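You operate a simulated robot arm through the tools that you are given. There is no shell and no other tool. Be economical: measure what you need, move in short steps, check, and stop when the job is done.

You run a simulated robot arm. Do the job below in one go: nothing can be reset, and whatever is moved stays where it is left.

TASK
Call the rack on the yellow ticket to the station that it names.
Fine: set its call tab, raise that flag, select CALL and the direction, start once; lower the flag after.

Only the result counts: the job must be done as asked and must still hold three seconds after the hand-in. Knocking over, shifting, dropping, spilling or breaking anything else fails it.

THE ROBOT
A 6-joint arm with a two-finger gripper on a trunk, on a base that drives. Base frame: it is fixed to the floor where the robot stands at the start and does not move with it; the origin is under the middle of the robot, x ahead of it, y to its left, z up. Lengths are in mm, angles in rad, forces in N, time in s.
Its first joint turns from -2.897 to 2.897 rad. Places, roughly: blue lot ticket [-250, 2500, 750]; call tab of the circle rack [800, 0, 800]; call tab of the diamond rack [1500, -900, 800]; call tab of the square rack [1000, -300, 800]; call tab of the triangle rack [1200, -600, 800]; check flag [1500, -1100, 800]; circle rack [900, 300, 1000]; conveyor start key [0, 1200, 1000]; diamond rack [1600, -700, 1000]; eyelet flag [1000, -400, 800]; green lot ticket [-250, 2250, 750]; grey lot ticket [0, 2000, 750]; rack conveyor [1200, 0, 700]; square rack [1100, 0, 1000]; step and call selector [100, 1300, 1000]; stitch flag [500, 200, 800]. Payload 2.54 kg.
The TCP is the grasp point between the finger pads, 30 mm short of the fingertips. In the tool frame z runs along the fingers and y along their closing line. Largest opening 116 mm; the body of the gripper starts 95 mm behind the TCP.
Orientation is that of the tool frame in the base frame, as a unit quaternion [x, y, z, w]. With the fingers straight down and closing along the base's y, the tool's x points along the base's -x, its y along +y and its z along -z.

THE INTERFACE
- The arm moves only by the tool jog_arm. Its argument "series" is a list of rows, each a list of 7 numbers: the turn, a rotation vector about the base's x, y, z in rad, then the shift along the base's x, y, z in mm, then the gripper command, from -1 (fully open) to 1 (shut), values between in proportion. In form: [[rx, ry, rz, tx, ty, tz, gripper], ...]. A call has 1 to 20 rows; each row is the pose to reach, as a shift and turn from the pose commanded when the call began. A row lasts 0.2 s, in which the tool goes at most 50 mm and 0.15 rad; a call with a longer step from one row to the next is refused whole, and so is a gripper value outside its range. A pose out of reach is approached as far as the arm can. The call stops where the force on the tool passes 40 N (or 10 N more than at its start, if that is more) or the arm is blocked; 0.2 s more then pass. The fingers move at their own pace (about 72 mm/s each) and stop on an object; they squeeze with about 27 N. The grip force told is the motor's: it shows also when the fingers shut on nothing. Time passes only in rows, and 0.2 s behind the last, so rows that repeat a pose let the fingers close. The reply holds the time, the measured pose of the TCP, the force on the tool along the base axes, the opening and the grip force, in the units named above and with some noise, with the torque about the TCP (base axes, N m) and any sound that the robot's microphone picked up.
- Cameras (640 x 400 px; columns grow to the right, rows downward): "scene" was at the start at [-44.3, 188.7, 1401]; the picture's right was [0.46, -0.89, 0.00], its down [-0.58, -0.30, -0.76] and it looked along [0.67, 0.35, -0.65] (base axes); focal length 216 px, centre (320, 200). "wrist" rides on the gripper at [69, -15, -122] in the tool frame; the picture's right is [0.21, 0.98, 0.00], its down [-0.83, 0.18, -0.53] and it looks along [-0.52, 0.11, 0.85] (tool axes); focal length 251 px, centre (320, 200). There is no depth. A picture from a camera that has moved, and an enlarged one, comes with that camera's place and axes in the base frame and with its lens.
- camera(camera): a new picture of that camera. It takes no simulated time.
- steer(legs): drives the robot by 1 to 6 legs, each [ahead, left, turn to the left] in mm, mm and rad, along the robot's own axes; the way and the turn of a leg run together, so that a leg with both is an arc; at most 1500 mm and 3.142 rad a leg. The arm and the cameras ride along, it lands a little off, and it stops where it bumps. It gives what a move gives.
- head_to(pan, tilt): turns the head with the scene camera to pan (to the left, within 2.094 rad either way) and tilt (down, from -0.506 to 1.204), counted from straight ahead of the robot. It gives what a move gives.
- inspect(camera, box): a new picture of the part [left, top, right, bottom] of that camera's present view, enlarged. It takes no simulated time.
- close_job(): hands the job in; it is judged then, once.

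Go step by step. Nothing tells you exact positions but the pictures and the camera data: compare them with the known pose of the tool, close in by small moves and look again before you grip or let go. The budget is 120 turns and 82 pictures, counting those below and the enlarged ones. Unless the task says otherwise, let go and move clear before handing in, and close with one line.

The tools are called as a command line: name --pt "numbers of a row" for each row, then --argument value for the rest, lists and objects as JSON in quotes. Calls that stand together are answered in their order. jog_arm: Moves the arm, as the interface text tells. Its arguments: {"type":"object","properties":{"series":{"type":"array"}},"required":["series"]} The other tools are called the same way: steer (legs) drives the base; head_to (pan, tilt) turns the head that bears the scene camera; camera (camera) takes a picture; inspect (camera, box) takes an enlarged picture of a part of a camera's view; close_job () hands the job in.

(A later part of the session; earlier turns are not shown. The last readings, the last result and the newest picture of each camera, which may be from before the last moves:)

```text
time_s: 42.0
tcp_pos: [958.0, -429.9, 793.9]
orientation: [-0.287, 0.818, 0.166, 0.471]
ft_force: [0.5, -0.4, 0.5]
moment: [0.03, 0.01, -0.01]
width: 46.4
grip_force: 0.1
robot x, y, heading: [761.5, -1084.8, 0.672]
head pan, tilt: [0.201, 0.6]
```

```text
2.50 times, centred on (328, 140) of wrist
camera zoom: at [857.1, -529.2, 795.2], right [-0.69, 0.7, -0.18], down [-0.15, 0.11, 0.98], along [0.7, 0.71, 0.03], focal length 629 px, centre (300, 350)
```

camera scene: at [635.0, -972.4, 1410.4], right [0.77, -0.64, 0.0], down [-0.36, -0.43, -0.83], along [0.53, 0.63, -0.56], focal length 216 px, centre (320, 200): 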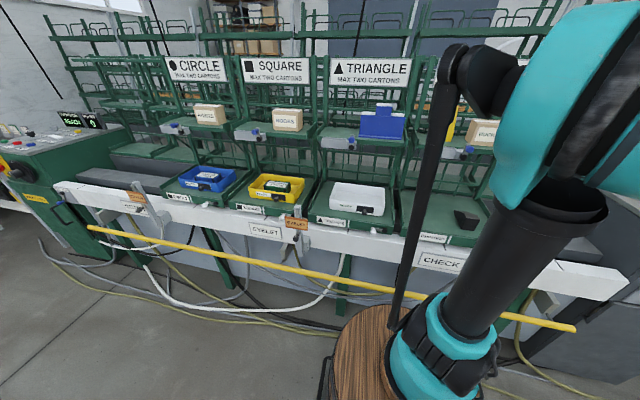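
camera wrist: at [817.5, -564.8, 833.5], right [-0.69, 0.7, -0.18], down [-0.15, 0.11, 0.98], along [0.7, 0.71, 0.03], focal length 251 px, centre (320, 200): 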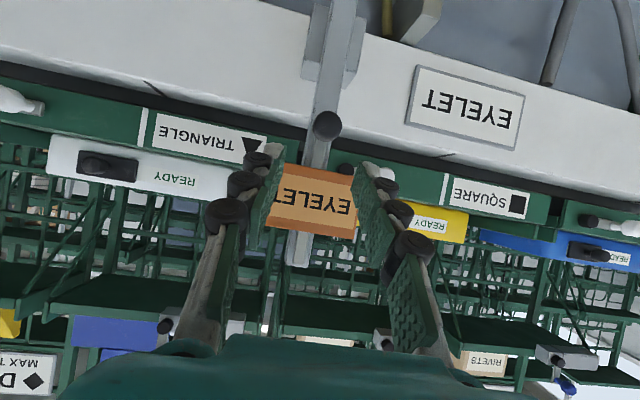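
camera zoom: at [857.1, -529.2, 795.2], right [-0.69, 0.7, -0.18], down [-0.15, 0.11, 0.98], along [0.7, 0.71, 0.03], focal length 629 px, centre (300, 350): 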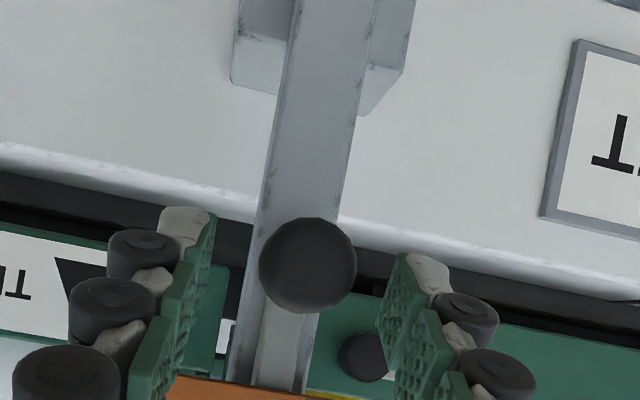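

The knob is between the pads; I grip and lift slowly.

jog_arm --pt "0 0 0 0 0 0 1" --pt "0 0 0 0 0 0 1" --pt "0 0 0 0 0 0 1" --pt "0 0 0 0 0 3 1" --pt "0 0 0 0 0 6 1" --pt "0 0 0 0 0 10 1"

inspect --camera "wrist" --box '[200, 60, 456, 220]'

```text
time_s: 43.4
tcp_pos: [956.3, -430.1, 798.7]
orientation: [-0.286, 0.818, 0.166, 0.471]
ft_force: [-12.3, 4.1, -27.7]
moment: [-0.29, 0.51, 0.19]
width: 22.3
grip_force: 44.8
robot x, y, heading: [767.0, -1082.9, 0.666]
head pan, tilt: [0.201, 0.6]
```

```text
2.50 times, centred on (328, 140) of wrist
camera zoom: at [856.4, -529.3, 801.4], right [-0.7, 0.69, -0.18], down [-0.15, 0.11, 0.98], along [0.7, 0.71, 0.03], focal length 629 px, centre (300, 350)
```

zoom: 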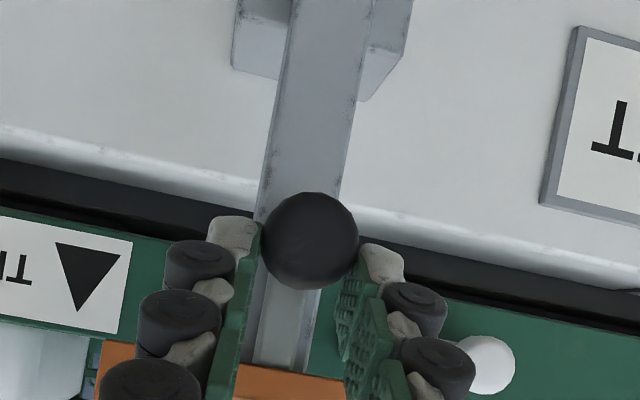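

jog_arm --pt "0 0 0 0 0 2 1" --pt "0 0 0 0 0 4 1" --pt "0 0 0 0 0 7 1" --pt "0 0 0 0 0 10 1" --pt "0 0 0 0 0 14 1"

inspect --camera "wrist" --box '[200, 60, 456, 220]'

```text
time_s: 44.4
tcp_pos: [958.2, -429.0, 811.8]
orientation: [-0.286, 0.814, 0.167, 0.476]
ft_force: [-3.3, -2.2, 10.5]
moment: [0.07, -0.06, 0.07]
width: 6.2
grip_force: 28.6
robot x, y, heading: [764.7, -1083.2, 0.672]
head pan, tilt: [0.201, 0.6]
stopped in row 4: the force on the tool passed its limit at 66 N (the readings are from after the stop); the commanded pose is now the measured one
```

```text
2.50 times, centred on (328, 140) of wrist
camera zoom: at [858.0, -529.3, 812.2], right [-0.69, 0.7, -0.19], down [-0.16, 0.1, 0.98], along [0.7, 0.71, 0.04], focal length 629 px, centre (300, 350)
```

zoom: 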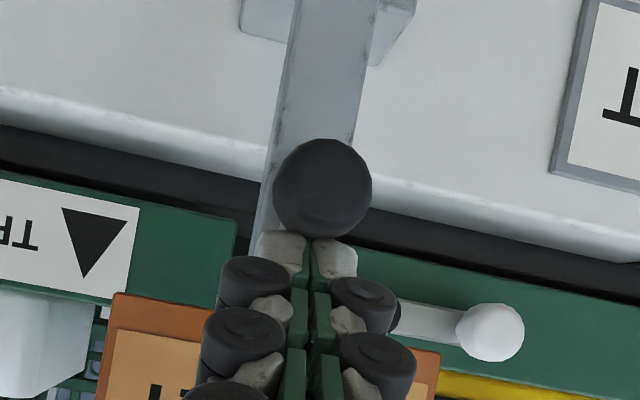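

The knob did not rise and the fingers slipped off upward. I open, back away and study how this flag moves.

jog_arm --pt "0 0 0 -15 -12 5 0.2" --pt "0 0 0 -40 -32 10 0.2" --pt "0 0 0 -60 -50 15 0.2" --pt "0 0 0 -60 -50 15 0.2"

inspect --camera "wrist" --box '[230, 0, 430, 220]'

inspect --camera "scene" --box '[270, 190, 340, 260]'

inspect --camera "scene" --box '[100, 170, 200, 250]'

```text
time_s: 45.4
tcp_pos: [897.2, -480.4, 827.3]
orientation: [-0.286, 0.815, 0.167, 0.475]
ft_force: [0.5, -0.5, -0.2]
moment: [-0.01, 0.0, 0.03]
width: 46.5
grip_force: 0.0
robot x, y, heading: [766.4, -1082.7, 0.669]
head pan, tilt: [0.201, 0.6]
```

```text
1.82 times, centred on (330, 110) of wrist
camera zoom: at [797.7, -579.5, 827.0], right [-0.69, 0.7, -0.19], down [-0.16, 0.1, 0.98], along [0.7, 0.71, 0.04], focal length 457 px, centre (302, 364)
```

zoom: 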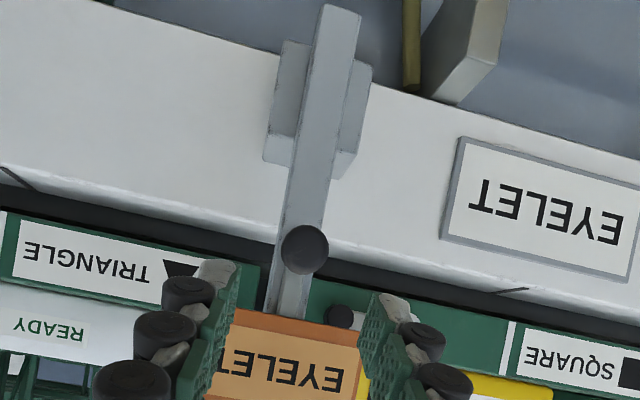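

```text
5.71 times, centred on (305, 225) of scene
camera zoom: at [634.6, -972.1, 1410.4], right [0.77, -0.64, 0.0], down [-0.36, -0.43, -0.83], along [0.53, 0.63, -0.56], focal length 1232 px, centre (406, 57)
```

zoom: 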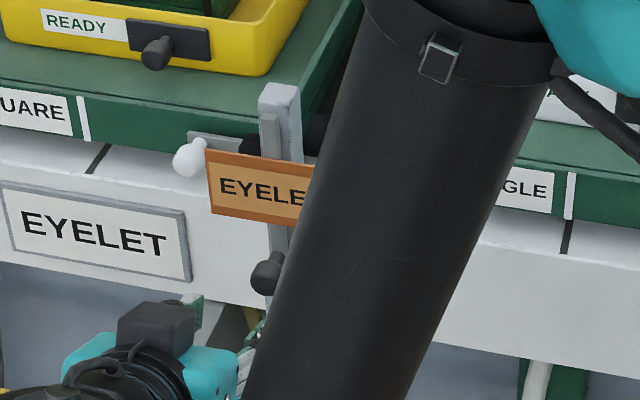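

```text
5.00 times, centred on (150, 210) of scene
camera zoom: at [634.6, -972.1, 1410.4], right [0.77, -0.64, 0.0], down [-0.36, -0.43, -0.83], along [0.53, 0.63, -0.56], focal length 1078 px, centre (1170, 150)
```

zoom: 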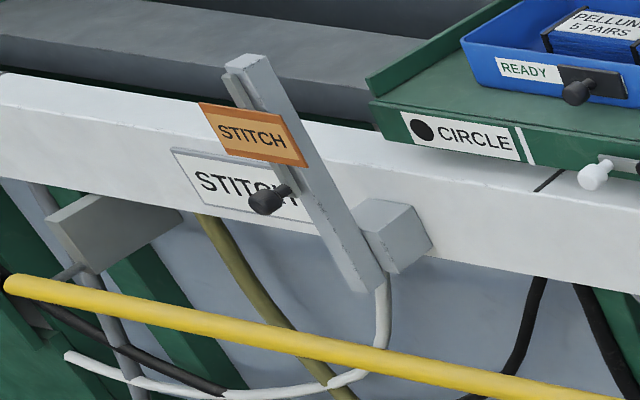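

Flag has a slide bar with plate and knob running on a post. The fingertips may have pinched the post, so I instead cradle the knob from below with nearly closed fingers and lift.

jog_arm --pt "0 0 0 0 0 -35 0.86" --pt "0 0 0 0 0 -63 0.86" --pt "0 0 0 16 14 -63 0.86" --pt "0 0 0 32 28 -63 0.86" --pt "0 0 0 48 41 -63 0.86" --pt "0 0 0 48 41 -63 0.86"

inspect --camera "wrist" --box '[200, 60, 456, 220]'

```text
time_s: 46.7
tcp_pos: [935.9, -427.2, 786.6]
orientation: [-0.289, 0.815, 0.167, 0.473]
ft_force: [-20.6, -19.0, 14.4]
moment: [0.04, -0.34, -0.32]
width: 4.2
grip_force: 0.0
out of reach, approached as far as the arm can: row 1, 2, 3, 4, 5, 6
robot x, y, heading: [762.7, -1083.6, 0.669]
head pan, tilt: [0.201, 0.6]
stopped in row 6: the force on the tool passed its limit at 182 N (the readings are from after the stop); the commanded pose is now the measured one
```

```text
2.50 times, centred on (328, 140) of wrist
camera zoom: at [835.8, -526.7, 787.3], right [-0.7, 0.69, -0.19], down [-0.16, 0.11, 0.98], along [0.7, 0.71, 0.03], focal length 629 px, centre (300, 350)
```

zoom: 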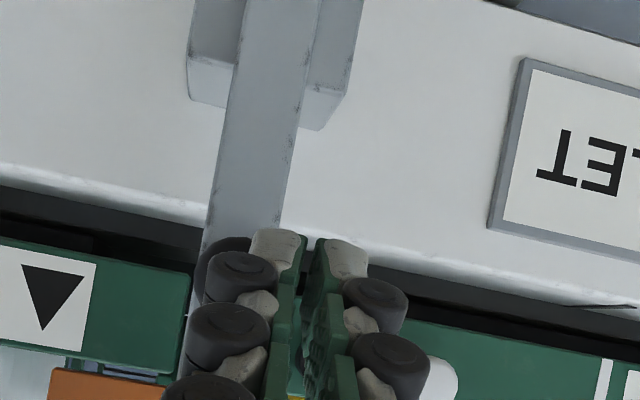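

That pose was out of reach and the tool drifted against the flag. I back straight off, then reposition the base for a better reach.

jog_arm --pt "0 0 0 -15 -12 0 0.86" --pt "0 0 0 -35 -28 5 0.86" --pt "0 0 0 -55 -44 20 0.86" --pt "0 0 0 -60 -48 50 0.86"

inspect --camera "wrist" --box '[170, 40, 490, 240]'

```text
time_s: 47.7
tcp_pos: [877.9, -472.3, 834.3]
orientation: [-0.289, 0.815, 0.167, 0.474]
ft_force: [0.4, 0.3, 0.9]
moment: [0.01, 0.01, -0.06]
width: 8.2
grip_force: 0.0
robot x, y, heading: [765.6, -1085.1, 0.67]
head pan, tilt: [0.201, 0.6]
```

```text
2.00 times, centred on (330, 140) of wrist
camera zoom: at [778.2, -572.0, 835.8], right [-0.7, 0.69, -0.19], down [-0.16, 0.11, 0.98], along [0.7, 0.71, 0.03], focal length 503 px, centre (300, 320)
```

zoom: 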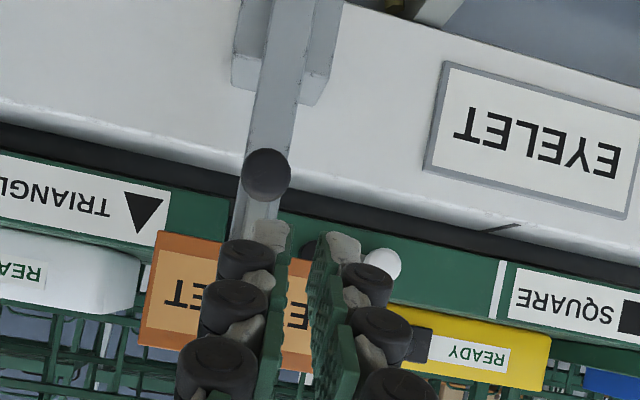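

The flag and knob are unchanged. I drive back and to the left to face the flag straight on.

steer --legs '[[-130, 0, 0], [0, 390, 0]]'

```text
time_s: 51.0
tcp_pos: [535.8, -253.6, 835.4]
orientation: [-0.289, 0.815, 0.167, 0.474]
ft_force: [-0.1, -0.2, 0.5]
moment: [0.0, 0.02, -0.02]
width: 8.4
grip_force: 0.0
robot x, y, heading: [426.2, -864.1, 0.674]
head pan, tilt: [0.201, 0.6]
```

jog_arm --pt "0 0 0 38 -27 0 0.86" --pt "0 0 0 76 -54 0 0.86" --pt "0 0 0 114 -81 0 0.86" --pt "0 0 0 152 -108 0 0.86" --pt "0 0 0 190 -135 0 0.86" --pt "0 0 0 228 -162 0 0.86" --pt "0 0 0 266 -189 0 0.86" --pt "0 0 0 304 -214 -20 0.86" --pt "0 0 0 341 -240 -35 0.86" --pt "0 0 0 341 -240 -71 0.86" --pt "0 0 0 341 -240 -71 0.86"

inspect --camera "wrist" --box '[170, 0, 490, 200]'

```text
time_s: 53.6
tcp_pos: [887.7, -471.0, 885.1]
orientation: [-0.29, 0.815, 0.168, 0.473]
ft_force: [0.1, 0.0, -0.7]
moment: [-0.01, 0.01, -0.05]
width: 8.0
grip_force: 0.1
out of reach, approached as far as the arm can: row 2, 3, 4, 5, 6, 7, 8, 9, 10, 11
robot x, y, heading: [422.5, -865.7, 0.672]
head pan, tilt: [0.201, 0.6]
stopped in row 11: the arm was blocked; the commanded pose is now the measured one
```

```text
2.00 times, centred on (330, 100) of wrist
camera zoom: at [788.9, -570.3, 885.6], right [-0.7, 0.69, -0.19], down [-0.16, 0.11, 0.98], along [0.7, 0.71, 0.03], focal length 503 px, centre (300, 400)
```

zoom: 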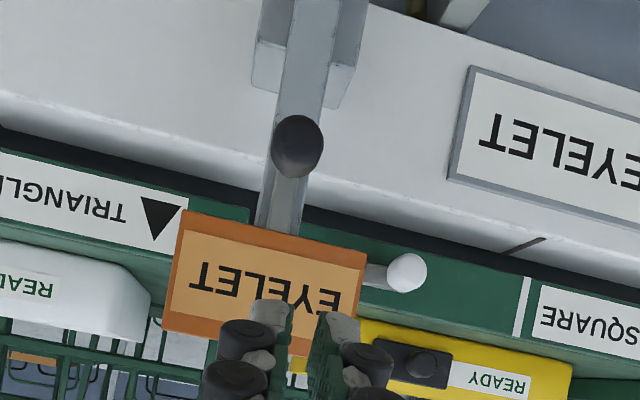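

Still out of reach: the arm is too cramped for a forward tilt. I drive back further and retry.

steer --legs '[[-180, 0, 0]]'

jog_arm --pt "0 0 0 36 28 -15 0.86" --pt "0 0 0 72 56 -30 0.86" --pt "0 0 0 108 84 -50 0.86" --pt "0 0 0 125 98 -80 0.86" --pt "0 0 0 125 98 -119 0.86" --pt "0 0 0 125 98 -119 0.86"

inspect --camera "wrist" --box '[170, 0, 490, 200]'

```text
time_s: 55.1
tcp_pos: [748.4, -582.7, 884.9]
orientation: [-0.29, 0.815, 0.168, 0.473]
ft_force: [-0.2, 0.0, -0.6]
moment: [-0.01, 0.01, -0.03]
width: 8.0
grip_force: 0.0
robot x, y, heading: [281.5, -977.6, 0.675]
head pan, tilt: [0.201, 0.6]
```

```text
time_s: 56.5
tcp_pos: [893.8, -462.2, 836.8]
orientation: [-0.29, 0.816, 0.167, 0.472]
ft_force: [-0.5, -0.3, -0.4]
moment: [0.0, 0.01, -0.03]
width: 8.1
grip_force: 0.0
out of reach, approached as far as the arm can: row 1, 2, 3, 4, 5, 6
robot x, y, heading: [281.1, -975.8, 0.67]
head pan, tilt: [0.201, 0.6]
```

```text
2.00 times, centred on (330, 100) of wrist
camera zoom: at [793.9, -563.0, 837.5], right [-0.7, 0.69, -0.19], down [-0.16, 0.11, 0.98], along [0.7, 0.72, 0.03], focal length 503 px, centre (300, 400)
```

zoom: 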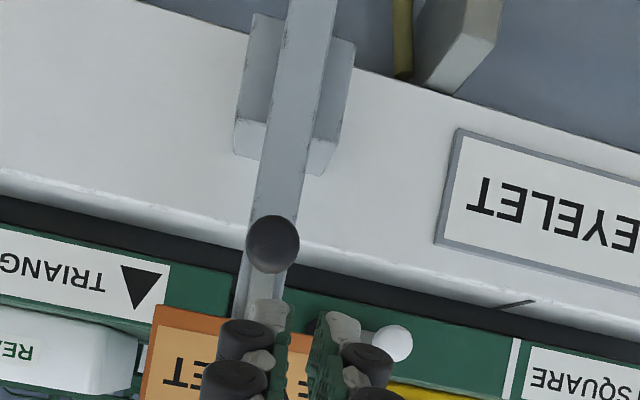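

Forward tilt is limited by the wrist. Before trying other grips I want to understand the flag's joint, so I take strongly enlarged views of the flags.

head_to --pan 0.4 --tilt 0.6

camera --camera "scene"

```text
time_s: 57.3
tcp_pos: [892.7, -462.6, 836.9]
orientation: [-0.289, 0.816, 0.167, 0.472]
ft_force: [0.7, 0.3, 0.0]
moment: [0.02, 0.01, 0.01]
width: 7.9
grip_force: 0.0
robot x, y, heading: [281.6, -974.6, 0.672]
head pan, tilt: [0.4, 0.6]
```

```text
32 pictures are left
camera scene: at [136.6, -856.5, 1410.4], right [0.88, -0.48, 0.0], down [-0.27, -0.5, -0.83], along [0.39, 0.72, -0.56], focal length 216 px, centre (320, 200)
```

scene: 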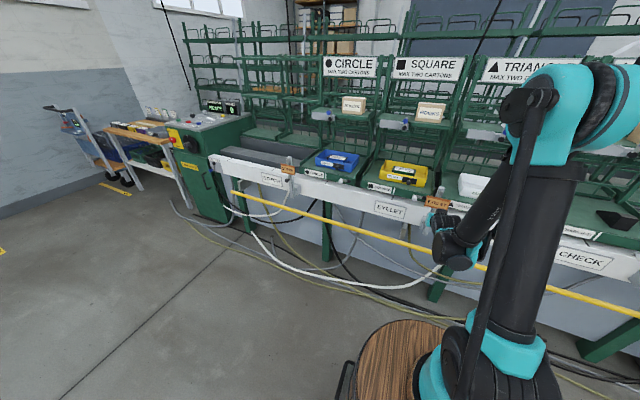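

inspect --camera "scene" --box '[268, 150, 308, 200]'

inspect --camera "scene" --box '[420, 180, 470, 240]'

```text
8.00 times, centred on (288, 175) of scene
camera zoom: at [136.6, -856.5, 1410.4], right [0.88, -0.48, 0.0], down [-0.27, -0.5, -0.83], along [0.39, 0.72, -0.56], focal length 1725 px, centre (576, 400)
```

zoom: 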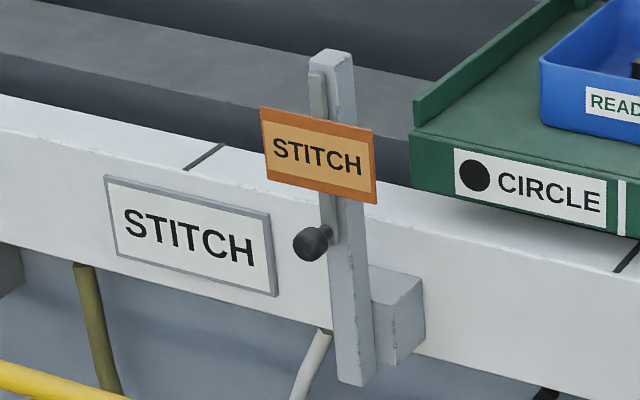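

```text
6.67 times, centred on (445, 210) of scene
camera zoom: at [136.6, -856.5, 1410.4], right [0.88, -0.48, 0.0], down [-0.27, -0.5, -0.83], along [0.39, 0.72, -0.56], focal length 1438 px, centre (-513, 133)
```

zoom: 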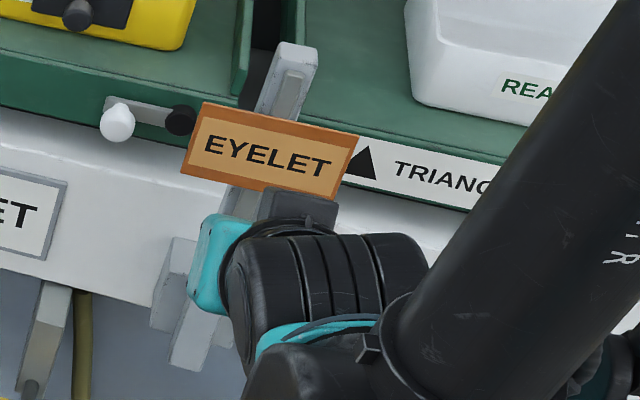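

inspect --camera "scene" --box '[200, 140, 250, 190]'

```text
8.00 times, centred on (225, 165) of scene
camera zoom: at [136.6, -856.5, 1410.4], right [0.88, -0.48, 0.0], down [-0.27, -0.5, -0.83], along [0.39, 0.72, -0.56], focal length 1725 px, centre (1080, 480)
```

zoom: 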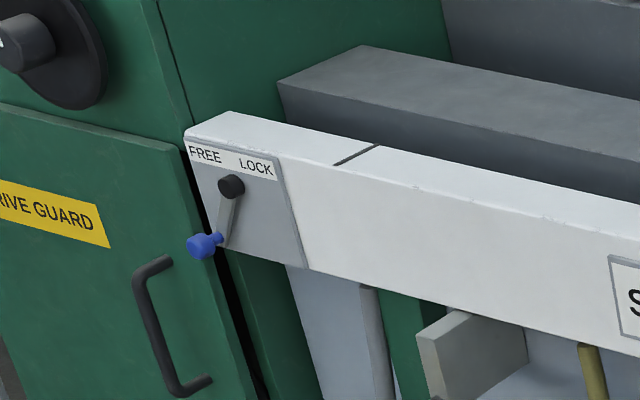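

The lever at the rail end hangs toward FREE, so the flag should just be stiff. I reduce the tilt to about 0.75, which should be in reach, and hover in front of the knob with the fingers open.

jog_arm --pt "-0.062 0.078 0 10 5 35 0.5" --pt "-0.124 0.157 0 20 10 65 0.3" --pt "-0.187 0.235 0 32 16 74 0.2" --pt "-0.187 0.235 0 43 22 74 0.2" --pt "-0.187 0.235 0 43 22 74 0.2"

inspect --camera "wrist" --box '[170, 20, 490, 220]'

```text
time_s: 58.5
tcp_pos: [935.0, -440.0, 913.1]
orientation: [-0.311, 0.877, 0.124, 0.345]
ft_force: [-0.7, -0.4, -1.5]
moment: [-0.02, -0.01, -0.01]
width: 46.5
grip_force: 0.1
robot x, y, heading: [279.6, -976.1, 0.671]
head pan, tilt: [0.4, 0.6]
```

```text
2.00 times, centred on (330, 120) of wrist
camera zoom: at [841.1, -536.5, 954.2], right [-0.74, 0.66, -0.14], down [0.07, 0.29, 0.95], along [0.67, 0.69, -0.26], focal length 503 px, centre (300, 360)
```

zoom: 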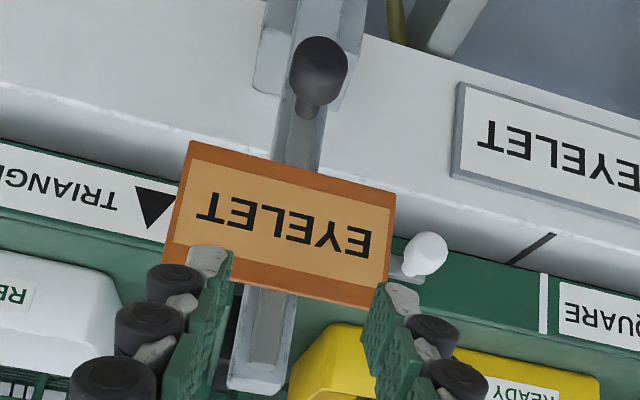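

jog_arm --pt "0 0 0 -1 -8 -42 0.2" --pt "0 0 0 -1 -8 -83 0.2" --pt "0 0 0 14 4 -105 0.2" --pt "0 0 0 30 16 -126 0.2" --pt "0 0 0 30 16 -126 0.2"

inspect --camera "wrist" --box '[200, 60, 456, 220]'

```text
time_s: 59.7
tcp_pos: [966.4, -426.0, 783.6]
orientation: [-0.312, 0.876, 0.125, 0.345]
ft_force: [0.4, 0.5, -0.2]
moment: [0.02, -0.04, -0.01]
width: 46.5
grip_force: 0.1
robot x, y, heading: [279.7, -973.8, 0.676]
head pan, tilt: [0.4, 0.6]
```

```text
2.50 times, centred on (328, 140) of wrist
camera zoom: at [872.1, -521.4, 827.0], right [-0.74, 0.66, -0.14], down [0.07, 0.29, 0.95], along [0.67, 0.69, -0.26], focal length 629 px, centre (300, 350)
```

zoom: 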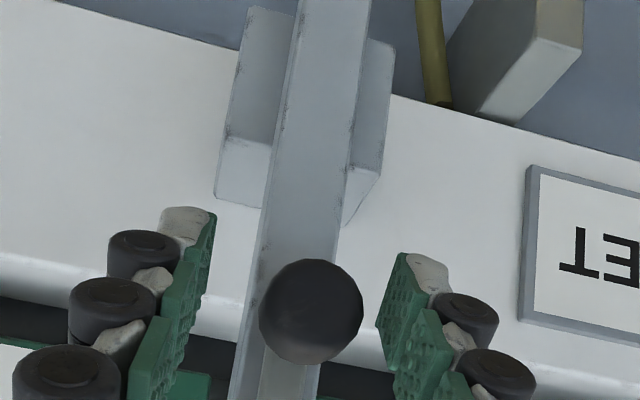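

jog_arm --pt "0 0 0 -3 -2 3 1" --pt "0 0 0 -3 -2 3 1" --pt "0 0 0 -3 -2 3 1" --pt "0 0 0 -3 -2 5 1" --pt "0 0 0 -3 -2 7 1" --pt "0 0 0 -3 -2 9 1" --pt "0 0 0 -3 -2 9 1"

inspect --camera "wrist" --box '[200, 60, 456, 220]'

```text
time_s: 60.7
tcp_pos: [962.1, -425.1, 787.8]
orientation: [-0.312, 0.878, 0.124, 0.342]
ft_force: [0.8, 7.1, -11.5]
moment: [-0.57, 0.78, 0.03]
width: 22.1
grip_force: 44.9
robot x, y, heading: [280.5, -977.0, 0.68]
head pan, tilt: [0.4, 0.6]
stopped in row 5: the force on the tool passed its limit at 42 N (the readings are from after the stop); the commanded pose is now the measured one
```

```text
2.50 times, centred on (328, 140) of wrist
camera zoom: at [867.8, -521.7, 830.9], right [-0.74, 0.66, -0.14], down [0.08, 0.29, 0.95], along [0.67, 0.69, -0.27], focal length 629 px, centre (300, 350)
```

zoom: 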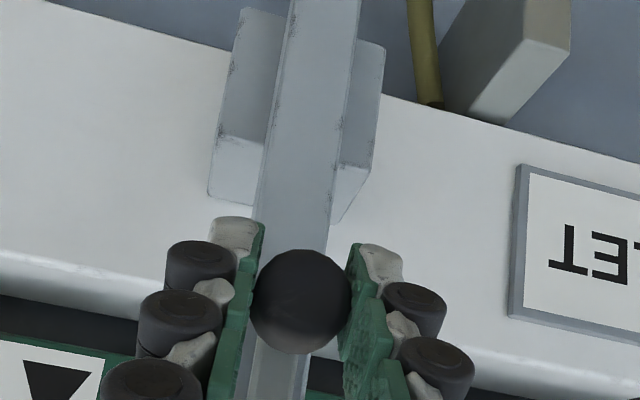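

It hits 42 N after 2 mm up. I test the other way, gently downward, to learn which way it moves.

jog_arm --pt "0 0 0 0 0 -2 1" --pt "0 0 0 0 0 -4 1" --pt "0 0 0 0 0 -6 1" --pt "0 0 0 0 0 -8 1" --pt "0 0 0 0 0 -10 1"

inspect --camera "wrist" --box '[200, 60, 456, 220]'

```text
time_s: 61.9
tcp_pos: [961.7, -425.8, 779.3]
orientation: [-0.312, 0.878, 0.123, 0.342]
ft_force: [-2.8, 6.8, 15.1]
moment: [0.18, -0.25, 0.13]
width: 21.5
grip_force: 44.1
robot x, y, heading: [283.3, -974.5, 0.673]
head pan, tilt: [0.4, 0.6]
```

```text
2.50 times, centred on (328, 140) of wrist
camera zoom: at [867.1, -522.4, 821.4], right [-0.74, 0.66, -0.14], down [0.08, 0.29, 0.95], along [0.67, 0.69, -0.27], focal length 629 px, centre (300, 350)
```

zoom: 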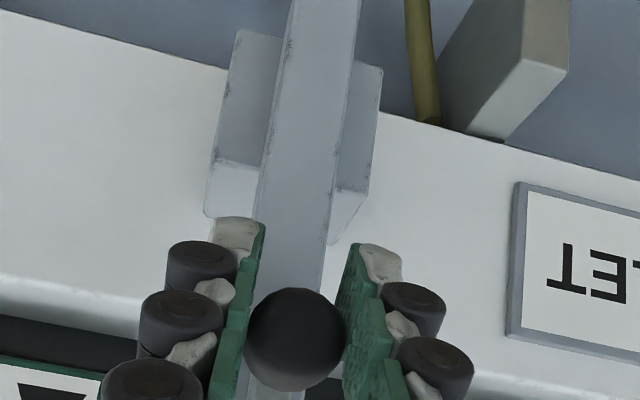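

The knob stayed put in both directions, with the pads slipping. I test sideways, which the pads hold rigidly.

jog_arm --pt "0 0 0 0 0 3 1" --pt "0 0 0 1 -1 5 1" --pt "0 0 0 2 -2.5 5 1" --pt "0 0 0 3 -4 5 1"

jog_arm --pt "0 0 0 -2 2.5 0 1" --pt "0 0 0 -4 5 0 1" --pt "0 0 0 -5 6.5 0 1" --pt "0 0 0 -6 8 0 1"

```text
time_s: 62.4
tcp_pos: [960.7, -427.8, 779.2]
orientation: [-0.313, 0.879, 0.123, 0.339]
ft_force: [1.8, 4.3, -16.4]
moment: [-0.64, 0.87, -0.05]
width: 21.6
grip_force: 44.9
robot x, y, heading: [280.8, -975.0, 0.676]
head pan, tilt: [0.4, 0.6]
stopped in row 2: the force on the tool passed its limit at 49 N (the readings are from after the stop); the commanded pose is now the measured one
```

```text
time_s: 63.0
tcp_pos: [959.3, -427.0, 778.8]
orientation: [-0.31, 0.88, 0.12, 0.339]
ft_force: [4.9, -0.6, -10.9]
moment: [-0.44, 0.64, -0.14]
width: 21.5
grip_force: 45.4
robot x, y, heading: [276.0, -976.9, 0.675]
head pan, tilt: [0.4, 0.6]
stopped in row 2: the force on the tool passed its limit at 44 N (the readings are from after the stop); the commanded pose is now the measured one
```

Upward is truly blocked at over 40 N. I re-centre the grip and test a pull straight toward the robot, in case the knob works as a pull or swing handle.

jog_arm --pt "0 0 0 2 -1 2 0.4" --pt "0 0 0 2 0 6 0.4" --pt "0 0 0 2 1 8 0.4" --pt "0 0 0 2 1 8 1" --pt "0 0 0 2 1 8 1" --pt "0 0 0 2 1 8 1"

jog_arm --pt "0 0 0 -1.5 -1.2 0 1" --pt "0 0 0 -3 -2.5 0 1" --pt "0 0 0 -5 -4 0 1" --pt "0 0 0 -6 -5 0 1"

inspect --camera "wrist" --box '[170, 40, 490, 240]'

```text
time_s: 64.4
tcp_pos: [960.6, -425.9, 787.8]
orientation: [-0.311, 0.88, 0.12, 0.34]
ft_force: [4.3, -3.0, 0.3]
moment: [-0.12, 0.04, -0.08]
width: 22.0
grip_force: 44.7
robot x, y, heading: [282.0, -977.6, 0.676]
head pan, tilt: [0.4, 0.6]
```

```text
time_s: 65.4
tcp_pos: [954.3, -431.4, 788.0]
orientation: [-0.31, 0.879, 0.119, 0.341]
ft_force: [13.1, 6.3, 24.3]
moment: [-0.25, 0.28, -0.03]
width: 22.2
grip_force: 45.4
robot x, y, heading: [282.3, -979.4, 0.677]
head pan, tilt: [0.4, 0.6]
```

```text
2.00 times, centred on (330, 140) of wrist
camera zoom: at [860.2, -526.1, 832.2], right [-0.74, 0.66, -0.14], down [0.08, 0.3, 0.95], along [0.67, 0.69, -0.27], focal length 503 px, centre (300, 320)
```

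zoom: 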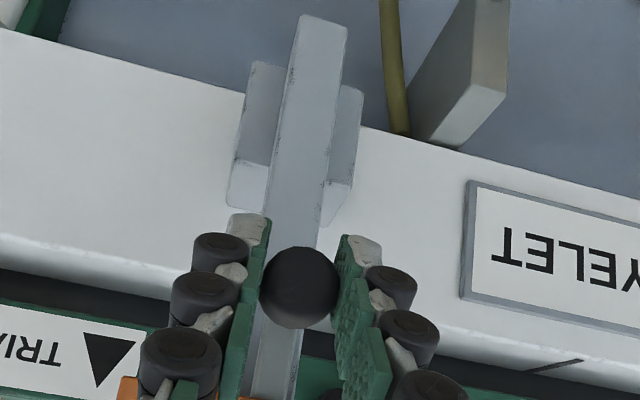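

Pulling toward the robot did move it, and the knob now pushes the tool upward, so the flag seems hinged at its top. I follow an outward and upward arc.

jog_arm --pt "0 0 0 0 0 2 1" --pt "0 0 0 -1.5 -1.2 4 1" --pt "0 0 0 -3 -2.5 5 1" --pt "0 0 0 -5 -4 6 1"

camera --camera "wrist"

```text
time_s: 66.4
tcp_pos: [949.4, -435.0, 793.6]
orientation: [-0.311, 0.88, 0.12, 0.339]
ft_force: [-4.2, -0.3, -30.0]
moment: [-0.71, 0.93, 0.04]
width: 22.1
grip_force: 45.3
robot x, y, heading: [283.5, -975.4, 0.672]
head pan, tilt: [0.4, 0.6]
```

```text
23 pictures are left
camera wrist: at [855.3, -529.7, 836.9], right [-0.74, 0.66, -0.14], down [0.08, 0.3, 0.95], along [0.67, 0.69, -0.28], focal length 251 px, centre (320, 200)
```

wrist: 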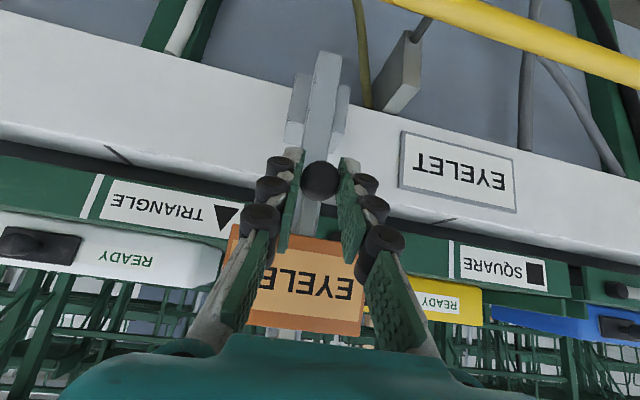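

jog_arm --pt "0 0 0 -3 -2.5 -1 1" --pt "0 0 0 -6.3 -5 0 1" --pt "0 0 0 -10 -8 2 1" --pt "0 0 0 -13.3 -10.6 4 1"

```text
time_s: 67.4
tcp_pos: [937.3, -444.0, 796.3]
orientation: [-0.311, 0.879, 0.12, 0.341]
ft_force: [4.6, 16.5, 5.6]
moment: [-0.45, 0.79, 0.18]
width: 22.1
grip_force: 44.9
robot x, y, heading: [283.2, -979.2, 0.674]
head pan, tilt: [0.4, 0.6]
```

It follows freely. I continue the arc.

jog_arm --pt "0 0 0 -6 -3.6 5 1" --pt "0 0 0 -12.3 -8.5 10 1" --pt "0 0 0 -17 -12.2 15 1" --pt "0 0 0 -22.8 -16.9 21.5 1"

camera --camera "wrist"

```text
time_s: 68.4
tcp_pos: [913.2, -461.5, 818.7]
orientation: [-0.311, 0.88, 0.12, 0.338]
ft_force: [-10.6, 8.5, -15.0]
moment: [-0.65, 0.98, 0.32]
width: 22.0
grip_force: 45.2
robot x, y, heading: [282.4, -979.5, 0.674]
head pan, tilt: [0.4, 0.6]
```

```text
22 pictures are left
camera wrist: at [818.2, -556.9, 862.9], right [-0.74, 0.66, -0.14], down [0.08, 0.3, 0.95], along [0.67, 0.69, -0.28], focal length 251 px, centre (320, 200)
```

wrist: 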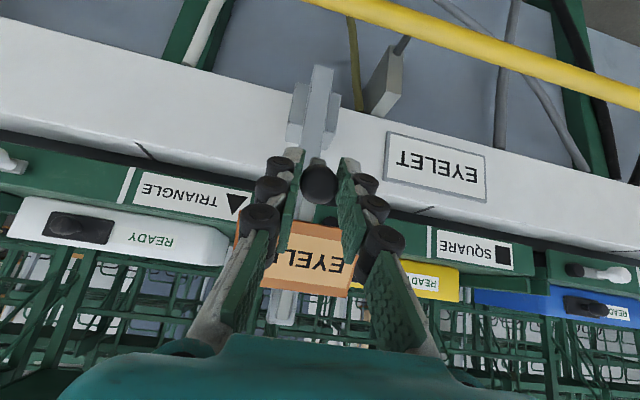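

jog_arm --pt "0 0 0 -7.2 -3.8 4.5 1" --pt "0 0 0 -11.9 -7.5 12 1" --pt "0 0 0 -15.8 -10.6 20 1" --pt "0 0 0 -19.3 -13.4 29 1"

```text
time_s: 69.4
tcp_pos: [892.1, -475.7, 847.6]
orientation: [-0.311, 0.88, 0.12, 0.339]
ft_force: [-13.3, 8.2, -13.1]
moment: [-0.62, 1.12, 0.4]
width: 22.0
grip_force: 44.8
robot x, y, heading: [281.7, -976.0, 0.677]
head pan, tilt: [0.4, 0.6]
```

jog_arm --pt "0 0 0 -3.7 -1.7 8 1" --pt "0 0 0 -6.1 -3.5 17 1" --pt "0 0 0 -7.6 -4.8 26 1" --pt "0 0 0 -8.4 -5.4 35 1"

camera --camera "wrist"

```text
time_s: 70.4
tcp_pos: [885.9, -481.2, 882.9]
orientation: [-0.311, 0.88, 0.12, 0.339]
ft_force: [-27.4, 2.3, -14.0]
moment: [-0.66, 1.36, 0.4]
width: 22.4
grip_force: 45.4
robot x, y, heading: [277.8, -975.7, 0.677]
head pan, tilt: [0.4, 0.6]
```

```text
21 pictures are left
camera wrist: at [790.6, -576.9, 927.9], right [-0.74, 0.66, -0.14], down [0.08, 0.3, 0.95], along [0.67, 0.69, -0.28], focal length 251 px, centre (320, 200)
```

wrist: 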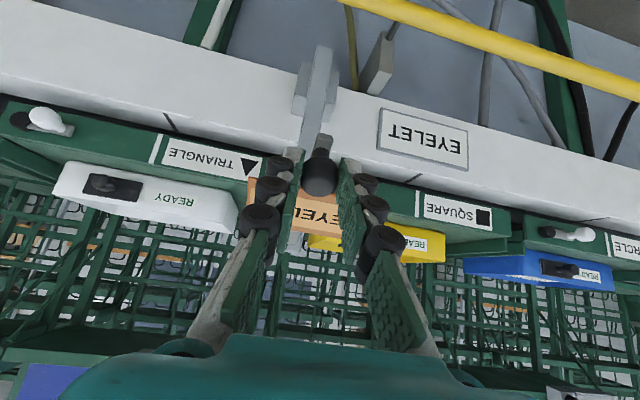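

jog_arm --pt "0 0 0 -3 -1 3 1" --pt "0 0 0 -4 -1.6 8 1" --pt "0 0 0 -4.5 -2 14 1"

inspect --camera "wrist" --box '[200, 90, 456, 250]'

inspect --camera "scene" --box '[390, 150, 480, 230]'

```text
time_s: 71.2
tcp_pos: [882.1, -483.0, 896.2]
orientation: [-0.311, 0.88, 0.12, 0.34]
ft_force: [11.0, 3.6, -7.0]
moment: [-0.7, 0.72, -0.02]
width: 22.2
grip_force: 44.8
robot x, y, heading: [278.8, -975.2, 0.672]
head pan, tilt: [0.4, 0.6]
```

```text
2.50 times, centred on (328, 170) of wrist
camera zoom: at [788.4, -578.0, 940.9], right [-0.74, 0.66, -0.15], down [0.08, 0.3, 0.95], along [0.67, 0.69, -0.27], focal length 629 px, centre (300, 275)
```

zoom: 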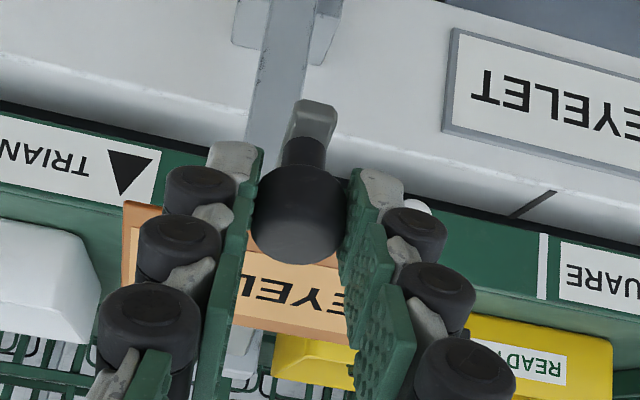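

```text
5.00 times, centred on (435, 190) of scene
camera zoom: at [137.7, -856.2, 1410.4], right [0.88, -0.48, 0.0], down [-0.27, -0.5, -0.82], along [0.39, 0.72, -0.57], focal length 1078 px, centre (-255, 250)
```

zoom: 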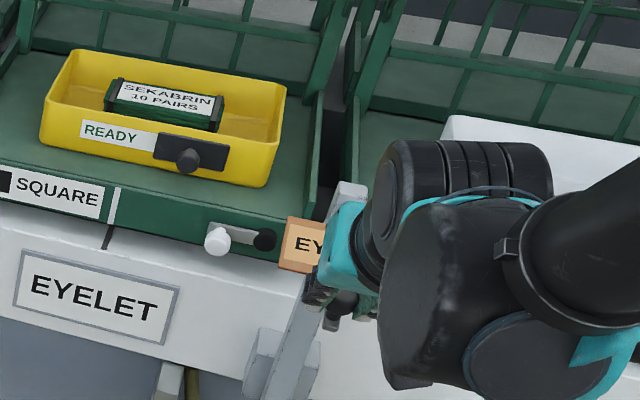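

The flag swings up on its top hinge and is now well out. I go on in small steps until it stops.

jog_arm --pt "0 0 0 0 0 5 1" --pt "0 0 0 0.5 0.3 10 1" --pt "0 0 0 2 1.2 16 1" --pt "0 0 0 3.5 2.5 22 1"

```text
time_s: 72.2
tcp_pos: [883.0, -483.6, 918.2]
orientation: [-0.311, 0.88, 0.12, 0.339]
ft_force: [-14.7, -24.2, -7.4]
moment: [-1.08, 1.03, -0.11]
width: 22.4
grip_force: 45.0
robot x, y, heading: [283.6, -978.3, 0.671]
head pan, tilt: [0.4, 0.6]
```

jog_arm --pt "0 0 0 -2 -1.6 4 1" --pt "0 0 0 -2.3 -1.9 9 1" --pt "0 0 0 -2.3 -1.9 14 1" --pt "0 0 0 -2 -1.6 19 1"

```text
time_s: 73.2
tcp_pos: [884.0, -481.1, 938.4]
orientation: [-0.31, 0.88, 0.119, 0.34]
ft_force: [20.4, 6.5, -12.9]
moment: [-0.61, 0.58, -0.08]
width: 22.6
grip_force: 44.7
robot x, y, heading: [282.0, -972.4, 0.676]
head pan, tilt: [0.4, 0.6]
```

jog_arm --pt "0 0 0 2.5 2 5 1" --pt "0 0 0 4 3.1 10 1" --pt "0 0 0 6 4.7 16 1" --pt "0 0 0 8.5 6.5 22 1"

inspect --camera "wrist" --box '[160, 40, 480, 240]'

```text
time_s: 74.2
tcp_pos: [891.9, -474.7, 961.7]
orientation: [-0.311, 0.879, 0.12, 0.341]
ft_force: [0.1, -0.1, -0.7]
moment: [0.0, -0.02, 0.02]
width: 0.0
grip_force: 28.8
robot x, y, heading: [278.7, -977.9, 0.676]
head pan, tilt: [0.4, 0.6]
```

```text
2.00 times, centred on (320, 140) of wrist
camera zoom: at [798.0, -570.2, 1005.4], right [-0.74, 0.66, -0.14], down [0.08, 0.3, 0.95], along [0.67, 0.69, -0.27], focal length 503 px, centre (320, 320)
```

zoom: 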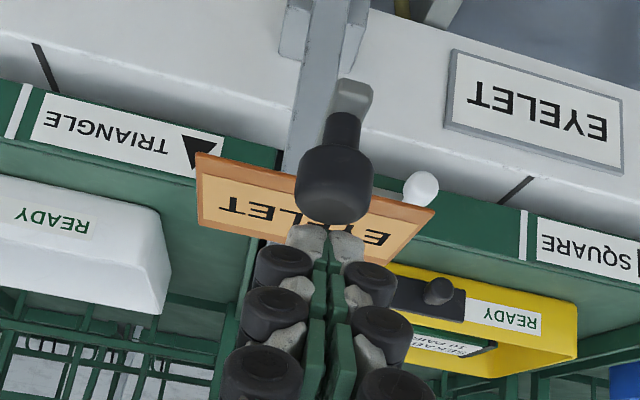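

The flag is up, its arm level with the plate facing up, and the fingers came off at the end stop. I rise clear, back off and check that it stays.

jog_arm --pt "0 0 0 -3 -2.5 30 1" --pt "0 0 0 -10 -8 75 0.5" --pt "0 0 0 -40 -32 100 0.5" --pt "0 0 0 -70 -56 120 0.5" --pt "-0.08 0.1 0 -100 -80 140 0.5" --pt "-0.16 0.2 0 -130 -104 160 0.5" --pt "-0.24 0.3 0 -150 -120 180 0.5" --pt "-0.32 0.4 0 -160 -128 200 0.5" --pt "-0.4 0.5 0 -170 -136 220 0.5" --pt "-0.43 0.54 0 -170 -136 240 0.5"

inspect --camera "scene" --box '[390, 160, 480, 240]'

```text
time_s: 76.4
tcp_pos: [720.6, -612.5, 1202.0]
orientation: [-0.332, 0.943, 0.009, 0.021]
ft_force: [-0.8, -0.1, 0.6]
moment: [0.04, -0.03, 0.0]
width: 28.8
grip_force: 0.1
robot x, y, heading: [285.2, -978.0, 0.67]
head pan, tilt: [0.4, 0.6]
```

```text
5.00 times, centred on (435, 200) of scene
camera zoom: at [136.6, -856.7, 1410.4], right [0.88, -0.48, 0.0], down [-0.27, -0.5, -0.83], along [0.39, 0.73, -0.56], focal length 1078 px, centre (-255, 200)
```

zoom: 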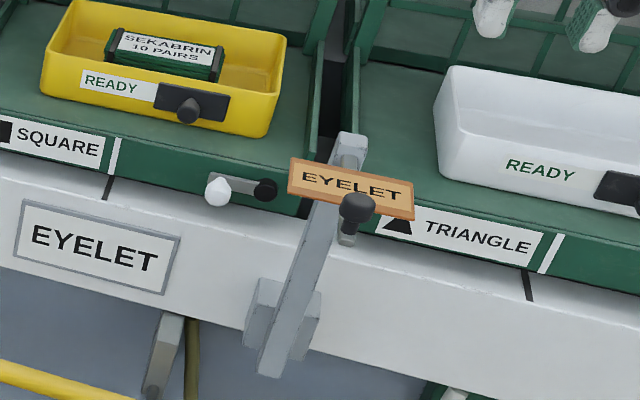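

The flag stays raised. Now I drive along to the control console (START near [-19, 1164], selector near [89, 1244], rocker near [194, 1083]).

steer --legs '[[0, 1400, 0], [0, 363, 0], [450, 0, 0]]'

head_to --pan 0.0 --tilt 0.75

camera --camera "scene"

```text
time_s: 87.7
tcp_pos: [-38.8, 1059.0, 1200.6]
orientation: [-0.333, 0.943, 0.009, 0.022]
ft_force: [-0.7, 0.1, -1.5]
moment: [-0.04, 0.04, 0.01]
width: 29.1
grip_force: 0.1
robot x, y, heading: [-475.9, 690.6, 0.679]
head pan, tilt: [0.4, 0.6]
```

```text
time_s: 88.5
tcp_pos: [-38.9, 1059.4, 1199.6]
orientation: [-0.333, 0.943, 0.01, 0.022]
ft_force: [1.0, 0.0, 0.6]
moment: [0.01, 0.03, 0.01]
width: 29.0
grip_force: 0.0
robot x, y, heading: [-477.4, 694.2, 0.67]
head pan, tilt: [0.0, 0.75]
```

```text
16 pictures are left
camera scene: at [-600.1, 787.5, 1397.5], right [0.63, -0.78, 0.0], down [-0.53, -0.43, -0.73], along [0.57, 0.46, -0.68], focal length 216 px, centre (320, 200)
```

scene: 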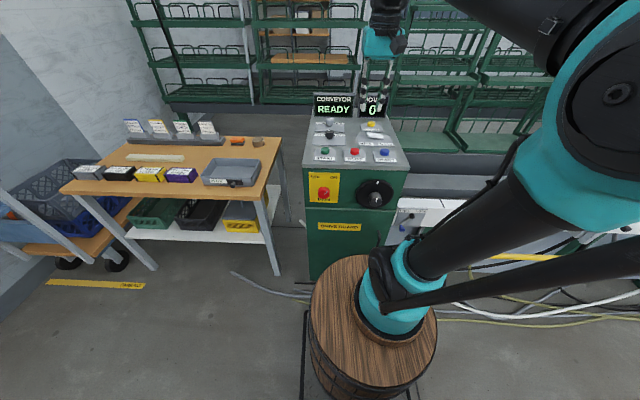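

I am in front of the console. I enlarge the panel.

inspect --camera "scene" --box '[300, 90, 412, 160]'

camera --camera "wrist"

```text
5.71 times, centred on (356, 125) of scene
camera zoom: at [-600.1, 787.5, 1397.5], right [0.63, -0.78, 0.0], down [-0.53, -0.43, -0.73], along [0.57, 0.46, -0.68], focal length 1232 px, centre (114, 629)
```

zoom: 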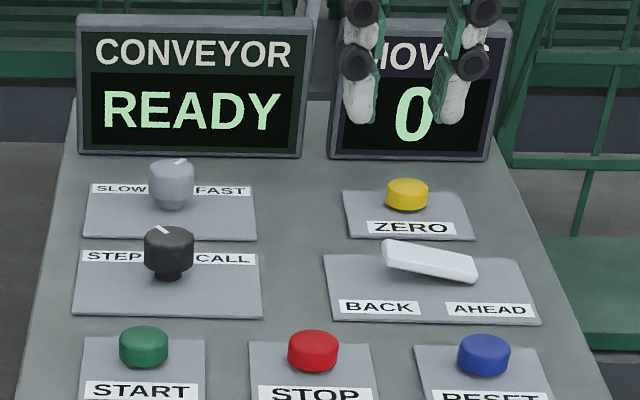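

```text
14 pictures are left
camera wrist: at [-87.1, 1000.7, 1319.2], right [-0.78, 0.63, -0.01], down [0.51, 0.64, 0.57], along [0.36, 0.44, -0.82], focal length 251 px, centre (320, 200)
```

wrist: 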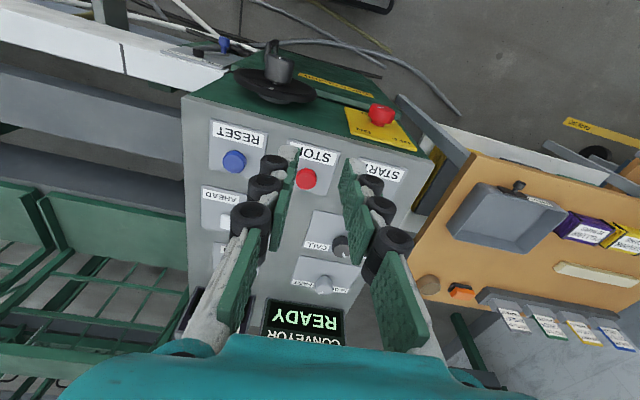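

The selector stands at STEP and the rocker is down on AHEAD; the diamond must travel left toward eyelet, so I need CALL and BACK. First I hover over the selector knob.

jog_arm --pt "0 0 0 20 34 -10 0" --pt "0 0 0 40 68 -20 0" --pt "0 0 0 60 102 -40 0" --pt "0 0 0 80 136 -60 0" --pt "0 0 0 100 172 -85 0" --pt "0 0 0 116 202 -110 0" --pt "0 0 0 130 229 -135 0" --pt "0 0 0 130 229 -135 0"

camera --camera "wrist"

```text
time_s: 90.3
tcp_pos: [89.9, 1290.2, 1063.1]
orientation: [-0.332, 0.943, 0.009, 0.022]
ft_force: [0.1, -0.3, 0.9]
moment: [0.01, 0.02, 0.01]
width: 57.8
grip_force: 0.0
robot x, y, heading: [-480.2, 693.0, 0.674]
head pan, tilt: [0.0, 0.75]
```

```text
13 pictures are left
camera wrist: at [41.8, 1231.0, 1182.9], right [-0.78, 0.63, -0.01], down [0.51, 0.64, 0.57], along [0.36, 0.44, -0.82], focal length 251 px, centre (320, 200)
```

wrist: 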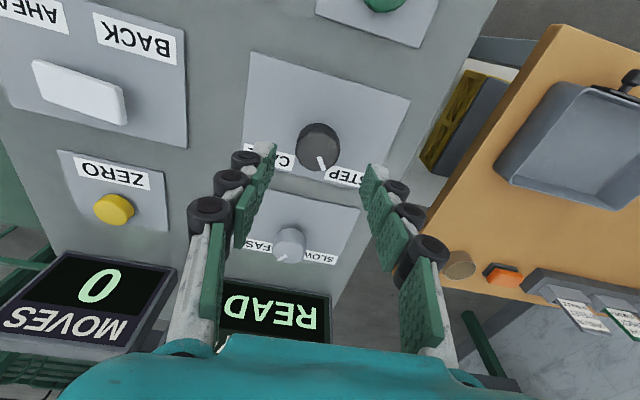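

jog_arm --pt "0 0 0 2 0 -20 0" --pt "0 0 0 2 0 -40 0" --pt "0 0 0 2 0 -53 0" --pt "0 0 0 2 0 -53 1" --pt "0 0 0 2 0 -53 1" --pt "0 0 0 2 0 -53 1"

inspect --camera "wrist" --box '[220, 80, 420, 205]'

```text
time_s: 91.7
tcp_pos: [91.9, 1290.5, 1011.5]
orientation: [-0.334, 0.942, 0.011, 0.021]
ft_force: [-17.6, 28.8, 6.6]
moment: [1.27, 0.61, 0.38]
width: 35.9
grip_force: 44.6
robot x, y, heading: [-478.4, 689.3, 0.674]
head pan, tilt: [0.0, 0.75]
```

```text
3.20 times, centred on (320, 142) of wrist
camera zoom: at [43.3, 1231.5, 1130.5], right [-0.78, 0.62, 0.0], down [0.51, 0.64, 0.57], along [0.36, 0.45, -0.82], focal length 805 px, centre (320, 384)
```

zoom: 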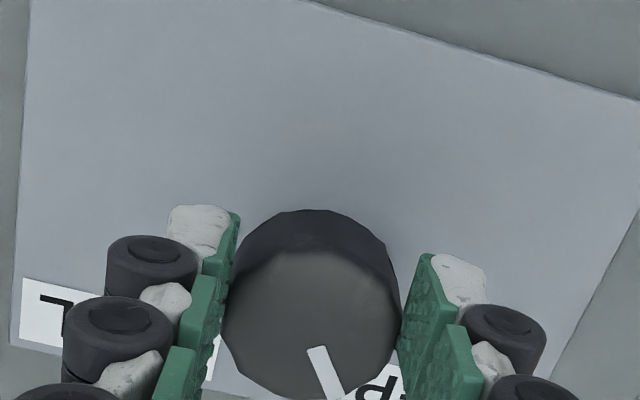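

Gripped, slightly off centre. I correct 3 mm and turn clockwise toward CALL.

jog_arm --pt "0 0 0 -2 2.6 0 1" --pt "0 0 -0.1 -2 2.6 0 1" --pt "0 0 -0.22 -2 2.6 0 1" --pt "0 0 -0.34 -2 2.6 0 1" --pt "0 0 -0.46 -2 2.6 0 1" --pt "0 0 -0.58 -2 2.6 0 1" --pt "0 0 -0.7 -2 2.6 0 1"

inspect --camera "scene" --box '[300, 90, 412, 160]'

```text
time_s: 92.9
tcp_pos: [89.6, 1295.3, 1011.3]
orientation: [-0.131, 0.991, 0.008, 0.022]
ft_force: [-3.9, 9.1, -2.9]
moment: [0.36, 0.18, 0.11]
width: 35.8
grip_force: 45.4
robot x, y, heading: [-478.5, 695.3, 0.677]
head pan, tilt: [0.0, 0.75]
stopped in row 5: the force on the tool passed its limit at 46 N (the readings are from after the stop); the commanded pose is now the measured one
```

```text
5.71 times, centred on (356, 125) of scene
camera zoom: at [-600.3, 788.1, 1397.5], right [0.63, -0.78, 0.0], down [-0.53, -0.43, -0.73], along [0.57, 0.46, -0.68], focal length 1232 px, centre (114, 629)
```

zoom: 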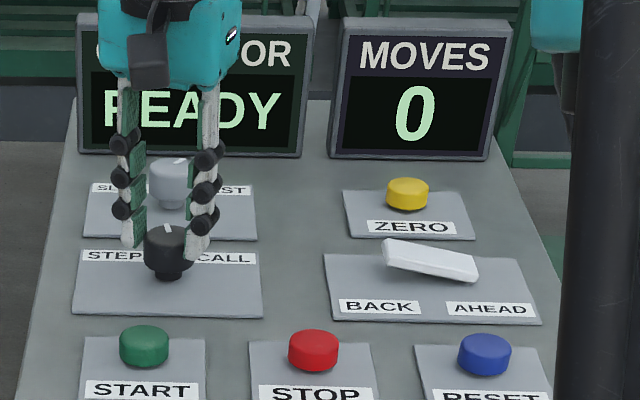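

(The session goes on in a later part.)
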